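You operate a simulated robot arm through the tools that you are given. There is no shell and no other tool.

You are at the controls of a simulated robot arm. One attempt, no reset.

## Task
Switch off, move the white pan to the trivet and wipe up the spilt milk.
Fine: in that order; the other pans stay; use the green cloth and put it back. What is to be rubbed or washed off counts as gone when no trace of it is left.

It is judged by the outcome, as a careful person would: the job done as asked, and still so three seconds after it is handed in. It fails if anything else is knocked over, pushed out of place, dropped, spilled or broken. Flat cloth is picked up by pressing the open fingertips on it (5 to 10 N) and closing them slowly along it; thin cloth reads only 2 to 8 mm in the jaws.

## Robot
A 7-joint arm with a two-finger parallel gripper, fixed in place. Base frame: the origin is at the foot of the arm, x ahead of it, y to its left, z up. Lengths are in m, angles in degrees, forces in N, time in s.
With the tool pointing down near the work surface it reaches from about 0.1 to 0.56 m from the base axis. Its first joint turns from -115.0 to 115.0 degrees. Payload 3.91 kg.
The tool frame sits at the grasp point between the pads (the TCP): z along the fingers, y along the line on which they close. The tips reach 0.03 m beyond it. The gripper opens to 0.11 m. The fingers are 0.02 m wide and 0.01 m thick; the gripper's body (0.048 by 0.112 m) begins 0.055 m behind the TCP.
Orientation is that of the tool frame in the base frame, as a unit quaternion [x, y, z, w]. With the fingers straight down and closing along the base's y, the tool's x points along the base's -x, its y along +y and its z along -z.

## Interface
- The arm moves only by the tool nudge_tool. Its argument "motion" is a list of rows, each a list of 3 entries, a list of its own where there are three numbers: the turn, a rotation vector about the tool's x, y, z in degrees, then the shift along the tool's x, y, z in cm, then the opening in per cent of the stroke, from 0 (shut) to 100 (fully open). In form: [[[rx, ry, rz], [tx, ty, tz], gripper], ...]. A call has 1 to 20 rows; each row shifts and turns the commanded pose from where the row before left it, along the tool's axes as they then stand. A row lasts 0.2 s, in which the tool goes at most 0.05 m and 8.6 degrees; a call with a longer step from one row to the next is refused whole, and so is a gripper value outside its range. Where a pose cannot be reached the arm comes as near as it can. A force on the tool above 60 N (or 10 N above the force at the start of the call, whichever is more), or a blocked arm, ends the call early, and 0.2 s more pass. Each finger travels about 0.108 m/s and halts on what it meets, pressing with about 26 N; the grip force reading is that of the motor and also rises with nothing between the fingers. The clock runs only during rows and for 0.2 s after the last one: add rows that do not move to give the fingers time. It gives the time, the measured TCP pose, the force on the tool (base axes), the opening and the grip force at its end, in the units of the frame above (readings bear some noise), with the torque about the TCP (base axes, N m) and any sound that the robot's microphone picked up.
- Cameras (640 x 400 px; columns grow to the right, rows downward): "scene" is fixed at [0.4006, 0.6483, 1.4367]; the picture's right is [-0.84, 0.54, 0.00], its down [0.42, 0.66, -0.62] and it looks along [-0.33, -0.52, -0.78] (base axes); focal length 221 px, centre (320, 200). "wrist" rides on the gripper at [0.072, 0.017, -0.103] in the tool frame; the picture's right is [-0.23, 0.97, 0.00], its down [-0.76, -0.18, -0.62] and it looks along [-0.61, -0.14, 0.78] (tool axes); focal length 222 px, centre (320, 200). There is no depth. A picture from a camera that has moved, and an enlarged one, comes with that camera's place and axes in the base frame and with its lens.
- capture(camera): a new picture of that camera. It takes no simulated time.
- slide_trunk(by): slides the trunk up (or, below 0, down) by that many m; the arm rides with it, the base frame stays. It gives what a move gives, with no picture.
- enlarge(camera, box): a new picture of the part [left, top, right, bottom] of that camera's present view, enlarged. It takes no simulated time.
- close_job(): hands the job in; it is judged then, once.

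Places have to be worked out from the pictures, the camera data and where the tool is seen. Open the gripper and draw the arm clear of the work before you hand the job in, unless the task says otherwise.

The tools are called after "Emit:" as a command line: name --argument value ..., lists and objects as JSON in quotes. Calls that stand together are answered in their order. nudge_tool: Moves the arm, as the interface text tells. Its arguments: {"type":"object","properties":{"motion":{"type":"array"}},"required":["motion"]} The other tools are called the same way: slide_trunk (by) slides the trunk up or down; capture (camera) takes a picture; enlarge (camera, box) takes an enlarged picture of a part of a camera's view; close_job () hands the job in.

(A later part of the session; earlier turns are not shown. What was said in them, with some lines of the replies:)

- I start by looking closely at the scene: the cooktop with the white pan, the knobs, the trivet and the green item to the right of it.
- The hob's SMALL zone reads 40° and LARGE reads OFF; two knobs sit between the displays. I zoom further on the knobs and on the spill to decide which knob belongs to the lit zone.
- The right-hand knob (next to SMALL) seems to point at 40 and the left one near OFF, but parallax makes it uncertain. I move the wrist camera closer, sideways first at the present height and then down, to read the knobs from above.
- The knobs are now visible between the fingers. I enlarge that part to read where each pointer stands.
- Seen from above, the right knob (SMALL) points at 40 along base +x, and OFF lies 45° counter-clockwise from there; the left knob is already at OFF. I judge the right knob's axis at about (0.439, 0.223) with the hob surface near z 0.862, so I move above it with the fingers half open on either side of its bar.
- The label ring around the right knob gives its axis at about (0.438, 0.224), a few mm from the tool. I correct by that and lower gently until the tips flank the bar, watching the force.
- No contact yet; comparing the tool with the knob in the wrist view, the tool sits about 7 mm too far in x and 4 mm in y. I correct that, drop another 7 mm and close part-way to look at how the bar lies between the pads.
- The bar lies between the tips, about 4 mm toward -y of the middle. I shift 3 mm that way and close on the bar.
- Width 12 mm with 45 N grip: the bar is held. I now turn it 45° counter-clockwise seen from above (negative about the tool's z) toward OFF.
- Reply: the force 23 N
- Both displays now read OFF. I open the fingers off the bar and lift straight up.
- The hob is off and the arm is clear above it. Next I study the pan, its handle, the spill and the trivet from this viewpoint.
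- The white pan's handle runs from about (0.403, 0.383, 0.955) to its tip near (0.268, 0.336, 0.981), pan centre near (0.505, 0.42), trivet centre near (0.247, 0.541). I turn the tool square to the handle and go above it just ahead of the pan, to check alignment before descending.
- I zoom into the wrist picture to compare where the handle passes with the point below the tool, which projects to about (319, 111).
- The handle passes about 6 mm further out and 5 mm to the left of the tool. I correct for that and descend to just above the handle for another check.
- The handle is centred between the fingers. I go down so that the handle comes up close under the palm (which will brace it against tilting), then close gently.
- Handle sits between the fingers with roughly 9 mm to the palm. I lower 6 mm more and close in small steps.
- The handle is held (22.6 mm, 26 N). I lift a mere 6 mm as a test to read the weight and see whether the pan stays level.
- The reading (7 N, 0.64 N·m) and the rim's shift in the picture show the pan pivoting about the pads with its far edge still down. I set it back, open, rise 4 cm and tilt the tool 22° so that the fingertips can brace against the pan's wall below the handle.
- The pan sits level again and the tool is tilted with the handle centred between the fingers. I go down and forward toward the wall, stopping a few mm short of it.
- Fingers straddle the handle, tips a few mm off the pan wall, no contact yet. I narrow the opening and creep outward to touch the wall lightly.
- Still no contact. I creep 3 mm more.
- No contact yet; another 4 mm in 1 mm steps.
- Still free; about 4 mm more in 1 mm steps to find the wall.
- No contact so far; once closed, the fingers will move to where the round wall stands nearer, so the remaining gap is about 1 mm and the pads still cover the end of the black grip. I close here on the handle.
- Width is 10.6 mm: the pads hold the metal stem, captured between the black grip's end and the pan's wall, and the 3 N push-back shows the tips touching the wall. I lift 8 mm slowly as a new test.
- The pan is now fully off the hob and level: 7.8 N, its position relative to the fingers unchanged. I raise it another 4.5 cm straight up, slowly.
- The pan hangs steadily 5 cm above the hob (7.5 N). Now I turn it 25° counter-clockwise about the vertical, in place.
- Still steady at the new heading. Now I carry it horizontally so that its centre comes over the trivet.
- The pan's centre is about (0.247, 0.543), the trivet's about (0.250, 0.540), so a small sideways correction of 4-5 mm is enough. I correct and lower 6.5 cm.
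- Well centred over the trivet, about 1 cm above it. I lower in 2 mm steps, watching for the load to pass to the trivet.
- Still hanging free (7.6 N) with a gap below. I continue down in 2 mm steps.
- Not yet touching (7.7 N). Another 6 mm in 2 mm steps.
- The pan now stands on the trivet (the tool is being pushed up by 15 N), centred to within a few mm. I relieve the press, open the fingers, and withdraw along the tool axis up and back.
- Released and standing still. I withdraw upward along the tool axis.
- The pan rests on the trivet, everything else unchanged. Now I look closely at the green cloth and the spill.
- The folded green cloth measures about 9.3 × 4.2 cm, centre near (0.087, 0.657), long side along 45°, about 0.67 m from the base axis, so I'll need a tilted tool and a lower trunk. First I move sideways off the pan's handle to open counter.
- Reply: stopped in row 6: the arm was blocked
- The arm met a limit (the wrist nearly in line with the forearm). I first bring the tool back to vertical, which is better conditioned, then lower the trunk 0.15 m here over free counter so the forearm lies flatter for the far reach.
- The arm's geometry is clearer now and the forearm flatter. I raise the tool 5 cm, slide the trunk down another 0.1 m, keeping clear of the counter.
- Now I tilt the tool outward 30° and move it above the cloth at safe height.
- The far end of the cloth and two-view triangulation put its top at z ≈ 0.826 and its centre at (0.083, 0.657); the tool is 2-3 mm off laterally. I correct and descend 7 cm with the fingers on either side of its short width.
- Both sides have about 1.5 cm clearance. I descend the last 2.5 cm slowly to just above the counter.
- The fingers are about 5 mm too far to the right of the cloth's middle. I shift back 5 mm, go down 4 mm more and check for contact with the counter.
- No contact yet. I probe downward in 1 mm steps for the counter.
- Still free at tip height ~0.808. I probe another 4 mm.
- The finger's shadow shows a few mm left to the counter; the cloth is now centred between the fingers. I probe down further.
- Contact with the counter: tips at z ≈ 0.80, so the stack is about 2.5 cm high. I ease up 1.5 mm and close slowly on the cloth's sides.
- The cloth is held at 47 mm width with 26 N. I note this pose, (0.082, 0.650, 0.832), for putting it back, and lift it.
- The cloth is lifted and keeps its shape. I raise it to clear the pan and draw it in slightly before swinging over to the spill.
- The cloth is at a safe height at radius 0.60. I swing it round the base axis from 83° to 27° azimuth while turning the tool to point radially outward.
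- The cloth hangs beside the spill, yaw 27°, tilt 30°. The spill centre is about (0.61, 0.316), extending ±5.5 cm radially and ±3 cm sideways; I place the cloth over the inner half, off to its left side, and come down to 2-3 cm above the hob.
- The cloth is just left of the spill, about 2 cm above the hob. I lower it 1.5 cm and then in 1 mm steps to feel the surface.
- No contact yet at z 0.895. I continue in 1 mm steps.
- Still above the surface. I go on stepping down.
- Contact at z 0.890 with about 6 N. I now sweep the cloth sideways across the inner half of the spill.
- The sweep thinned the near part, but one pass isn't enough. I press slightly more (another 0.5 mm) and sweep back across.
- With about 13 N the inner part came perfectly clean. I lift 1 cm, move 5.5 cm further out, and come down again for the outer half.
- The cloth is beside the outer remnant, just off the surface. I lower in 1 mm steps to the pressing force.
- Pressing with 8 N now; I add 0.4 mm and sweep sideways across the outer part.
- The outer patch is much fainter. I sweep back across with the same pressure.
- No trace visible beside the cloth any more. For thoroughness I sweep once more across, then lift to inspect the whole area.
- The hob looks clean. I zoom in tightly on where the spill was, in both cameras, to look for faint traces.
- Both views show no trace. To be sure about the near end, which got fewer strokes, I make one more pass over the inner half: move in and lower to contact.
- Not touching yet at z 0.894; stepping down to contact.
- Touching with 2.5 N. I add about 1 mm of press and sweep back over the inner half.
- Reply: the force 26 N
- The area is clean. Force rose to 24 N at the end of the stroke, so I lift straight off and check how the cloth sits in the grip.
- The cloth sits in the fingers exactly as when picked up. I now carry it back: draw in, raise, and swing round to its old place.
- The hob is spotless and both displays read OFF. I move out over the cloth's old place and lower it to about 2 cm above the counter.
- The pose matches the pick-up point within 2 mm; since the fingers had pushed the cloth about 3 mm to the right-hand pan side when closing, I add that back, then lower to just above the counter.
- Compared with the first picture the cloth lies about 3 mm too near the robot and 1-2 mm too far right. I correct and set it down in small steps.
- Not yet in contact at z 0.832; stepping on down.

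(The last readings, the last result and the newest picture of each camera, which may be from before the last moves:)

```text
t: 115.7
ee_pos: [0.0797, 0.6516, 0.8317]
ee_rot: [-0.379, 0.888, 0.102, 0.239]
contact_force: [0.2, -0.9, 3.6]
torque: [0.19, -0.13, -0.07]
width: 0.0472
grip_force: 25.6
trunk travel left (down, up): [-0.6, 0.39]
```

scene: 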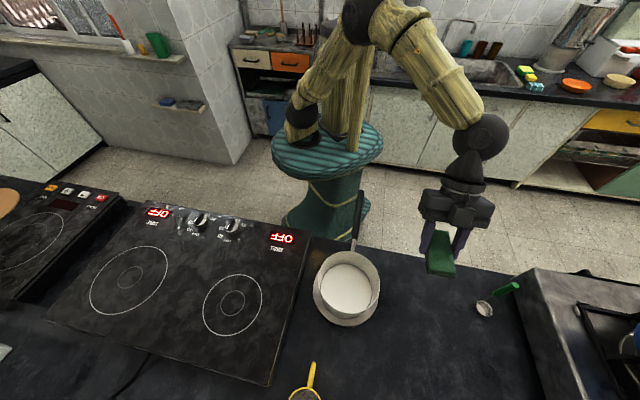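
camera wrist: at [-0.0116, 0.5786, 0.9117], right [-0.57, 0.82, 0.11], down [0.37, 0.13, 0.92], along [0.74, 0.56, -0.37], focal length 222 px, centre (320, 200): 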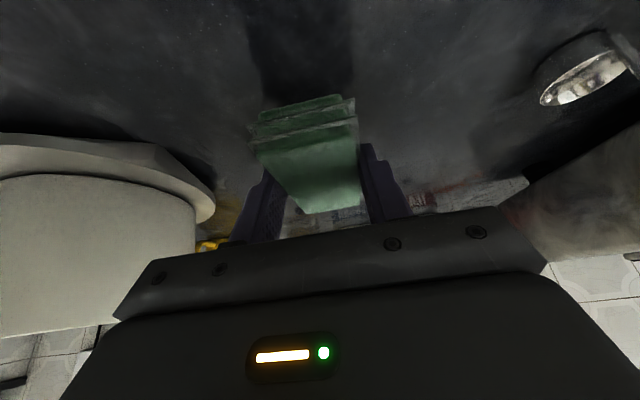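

The cloth is down (3.6 N). I open the fingers gradually.

Emit:
nudge_tool --motion '[[[0, 0, 0], [0, 0, 0], 42], [[0, 0, 0], [0, 0, 0], 46], [[0, 0, 0], [0, 0, 0], 52], [[0, 0, 0], [0, 0, 0], 60], [[0, 0, 0], [0, 0, 0], 72], [[0, 0, 0], [0, 0, 0], 75], [[0, 0, 0], [0, 0, 0], 75]]'

Emit:
enlarge --camera "scene" --box '[385, 260, 465, 340]'

Emit:
enlarge --camera "wrist" --box '[200, 20, 440, 240]'

```text
t: 117.3
ee_pos: [0.0792, 0.6507, 0.8314]
ee_rot: [-0.378, 0.889, 0.101, 0.239]
contact_force: [2.7, -5.9, 5.9]
torque: [0.04, 0.09, 0.01]
width: 0.08
grip_force: 0.1
trunk travel left (down, up): [-0.6, 0.39]
```

```text
5.00 times, centred on (425, 300) of scene
camera zoom: at [0.4006, 0.6483, 1.4367], right [-0.84, 0.54, 0.0], down [0.42, 0.66, -0.62], along [-0.33, -0.52, -0.78], focal length 1105 px, centre (-205, -300)
```

zoom: 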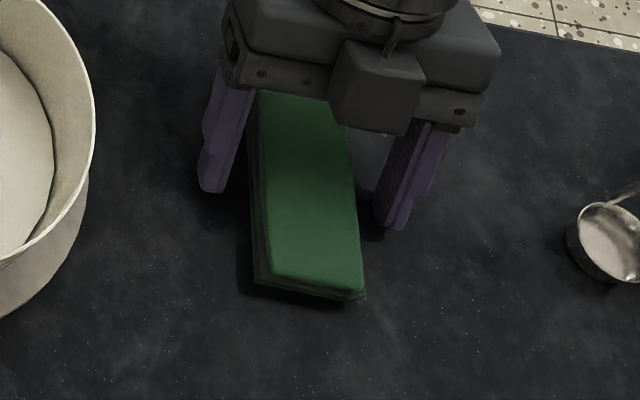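

```text
1.82 times, centred on (320, 130) of wrist
camera zoom: at [-0.0118, 0.5816, 0.8845], right [-0.57, 0.82, 0.11], down [0.37, 0.13, 0.92], along [0.74, 0.56, -0.37], focal length 404 px, centre (320, 327)
```

zoom: 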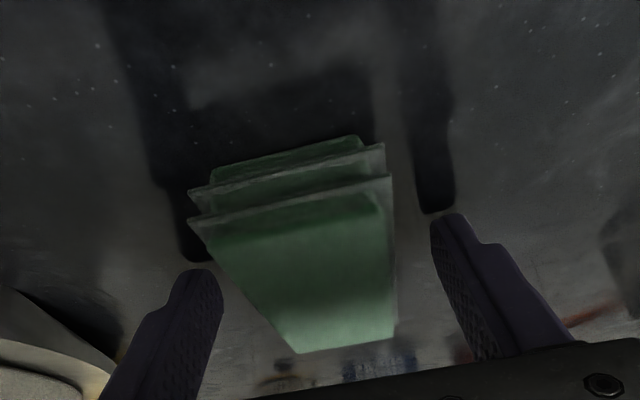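

The cloth is back in its place to within a few mm. I lift straight up clear of it.

Emit:
nudge_tool --motion '[[[0, 0, 0], [-0.25, 0, -0.43], 75], [[0, 0, 0], [-0.75, 0, -1.3], 75], [[0, 0, 0], [-1.5, 0, -2.6], 75], [[0, 0, 0], [-1.5, 0, -2.6], 75], [[0, 0, 0], [-1.5, 0, -2.6], 75], [[0, 0, 0], [-1.5, 0, -2.6], 75], [[0, 0, 0], [-1.5, 0, -2.6], 75], [[0, 0, 0], [0, 0, 0], 75]]'

Emit:
capture --camera "scene"

Emit:
enlarge --camera "scene" --box '[385, 260, 465, 340]'

```text
t: 119.1
ee_pos: [0.0826, 0.6499, 1.0]
ee_rot: [-0.379, 0.888, 0.101, 0.238]
contact_force: [-0.3, -0.2, -0.8]
torque: [0.01, -0.03, -0.05]
width: 0.0826
grip_force: 0.0
trunk travel left (down, up): [-0.6, 0.39]
```

```text
taken
```

scene: 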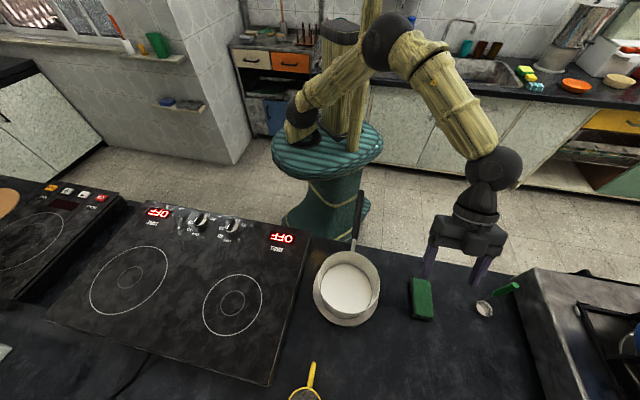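

```text
5.00 times, centred on (425, 300) of scene
camera zoom: at [0.4006, 0.6483, 1.4367], right [-0.84, 0.54, 0.0], down [0.42, 0.66, -0.62], along [-0.33, -0.52, -0.78], focal length 1105 px, centre (-205, -300)
```

zoom: 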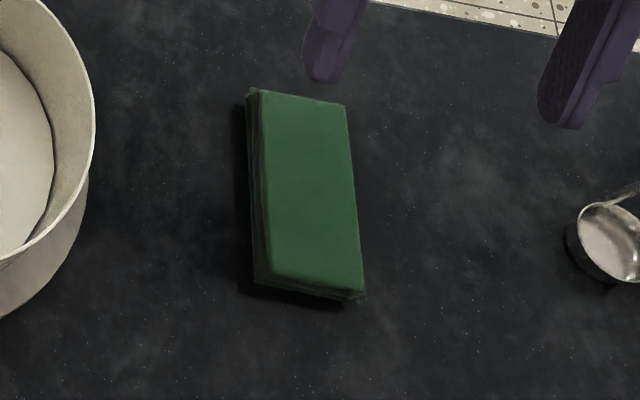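

The cloth lies as it did at the start. I draw the arm back and up, away from the work, and open the gripper fully.

Emit:
nudge_tool --motion '[[[0, 0, 0], [1.33, -1.8, -2.5], 80], [[0, 0, 0], [1.33, -1.8, -2.5], 85], [[0, 0, 0], [1.33, -1.8, -2.5], 90], [[0, 0, 0], [1.33, -1.8, -2.5], 95], [[0, 0, 0], [1.33, -1.8, -2.5], 100], [[0, 0, 0], [0, 0, 0], 100], [[0, 0, 0], [0, 0, 0], 100]]'

Emit:
capture --camera "scene"

Emit:
capture --camera "wrist"

Emit:
enlarge --camera "scene" --box '[130, 190, 410, 360]'

```text
t: 120.2
ee_pos: [0.0918, 0.5245, 0.9741]
ee_rot: [-0.378, 0.896, 0.004, 0.233]
contact_force: [-0.6, 0.2, -0.3]
torque: [0.01, -0.03, 0.02]
width: 0.11
grip_force: 0.1
trunk travel left (down, up): [-0.6, 0.39]
stopped in row 5: the arm was blocked; the commanded pose is now the measured one
```

```text
taken
```

scene: 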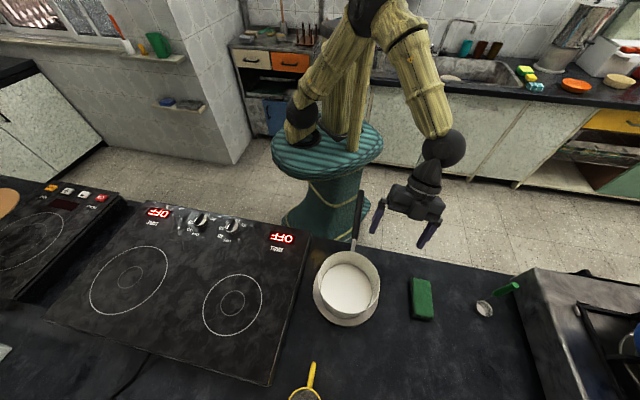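

```text
taken
camera wrist: at [-0.006, 0.4688, 1.033], right [-0.52, 0.85, -0.07], down [0.32, 0.27, 0.91], along [0.79, 0.45, -0.42], focal length 222 px, centre (320, 200)
```

wrist: 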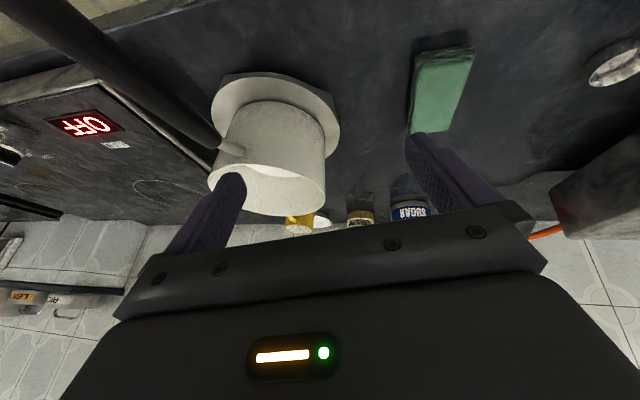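

```text
2.29 times, centred on (270, 275) of scene
camera zoom: at [0.4006, 0.6483, 1.4367], right [-0.84, 0.54, 0.0], down [0.42, 0.66, -0.62], along [-0.33, -0.52, -0.78], focal length 505 px, centre (434, 29)
```

zoom: 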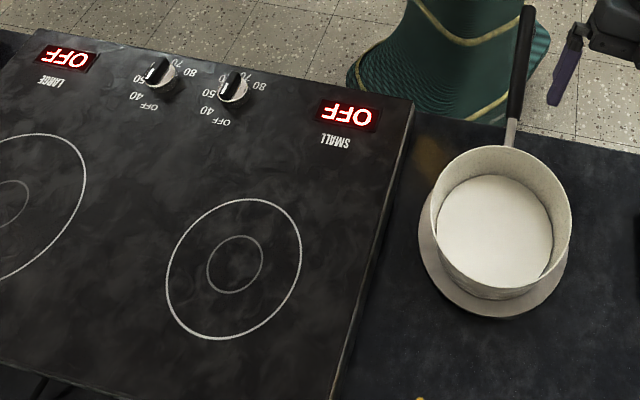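

The work is all as it should be, but the arm was stopped near its wrist singularity on the way back. I move away from the pan's handle first, bring the tool upright, and rise.

Emit:
nudge_tool --motion '[[[0, 0, 0], [0, 2, -0.5], 100], [[0, 0, 0], [0, 2, -0.5], 100], [[-5, 0, 0], [0, 0, -0.5], 100], [[-5, 0, 0], [0, 0, -0.5], 100], [[0, 7, 0], [0, 0, -1], 100], [[0, 7, 0], [0, 0, -1], 100], [[0, 7, 0], [0, 0, -1], 100], [[0, 7, 0], [0, 0, -1], 100], [[0, 0, 0], [0, 0, 0], 100]]'

Emit:
capture --camera "scene"

```text
t: 122.2
ee_pos: [0.051, 0.5418, 1.0225]
ee_rot: [-0.406, 0.913, -0.016, -0.023]
contact_force: [0.4, -0.1, -0.2]
torque: [0.0, -0.02, 0.02]
width: 0.11
grip_force: 0.2
trunk travel left (down, up): [-0.6, 0.39]
```

```text
taken
```

scene: 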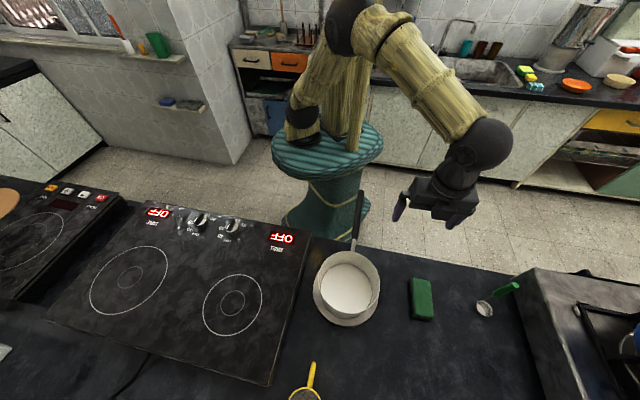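

The tool is upright and clear of everything. I raise the trunk 0.2 m, which lifts the whole arm well above the work.

Emit:
slide_trunk --by 0.2

Emit:
capture --camera "scene"

Emit:
enlarge --camera "scene" --box '[130, 190, 450, 390]'

Emit:
capture --camera "wrist"

```text
t: 124.4
ee_pos: [0.0509, 0.5423, 1.2234]
ee_rot: [-0.406, 0.914, -0.016, -0.021]
contact_force: [0.5, 0.4, -0.1]
torque: [-0.01, 0.0, -0.01]
width: 0.11
grip_force: 0.1
trunk travel left (down, up): [-0.8, 0.19]
```

```text
taken
```

scene: 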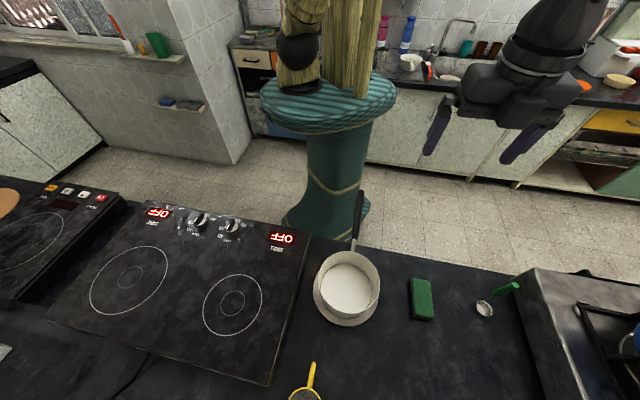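

```text
2.00 times, centred on (290, 290) of scene
camera zoom: at [0.4006, 0.6483, 1.4367], right [-0.84, 0.54, 0.0], down [0.42, 0.66, -0.62], along [-0.33, -0.52, -0.78], focal length 442 px, centre (380, 20)
```

zoom: 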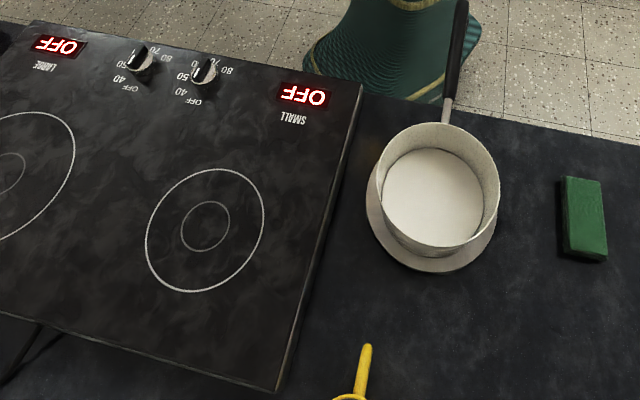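

```text
taken
camera wrist: at [-0.0069, 0.5061, 1.3302], right [-0.57, 0.82, -0.02], down [0.66, 0.47, 0.58], along [0.49, 0.32, -0.81], focal length 222 px, centre (320, 200)
```

wrist: 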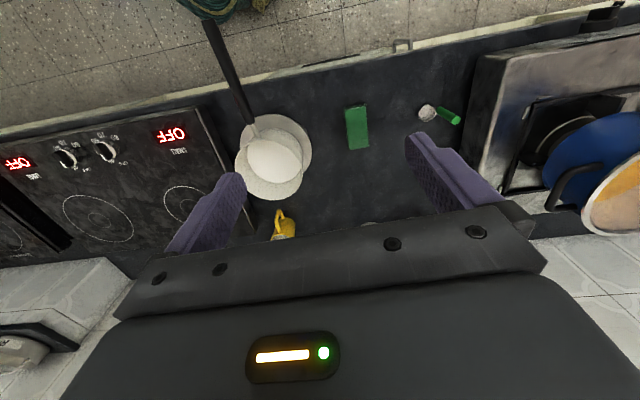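

Final check: both displays read OFF, the white pan stands on the trivet with its milk, and no trace of the spill is left. The green cloth is back in its place, the other things are unmoved, and the gripper is open and clear. I hand the job in.

Emit:
close_job

```text
The job is handed in.
```

I did the whole job in the order you asked and handed it in; I haven't seen the verdict.

- **Hob:** I turned the SMALL knob from 40 to OFF. Both displays now read OFF.
- **White pan:** it stands on the trivet, centred to within a few millimetres, with its milk still in it. A 6 mm test lift tipped it by a degree or two, so I put it straight back down and took a firmer grip before moving it.
- **Spill:** I wiped it with the green cloth over several passes. Close-up pictures of the hob show no trace left.
- **Cloth:** it is back where it was, to within a few millimetres.
- **Everything else:** nothing was knocked over or pushed out of place, and the other pans weren't touched.

The gripper is open and the arm is raised clear of the work.
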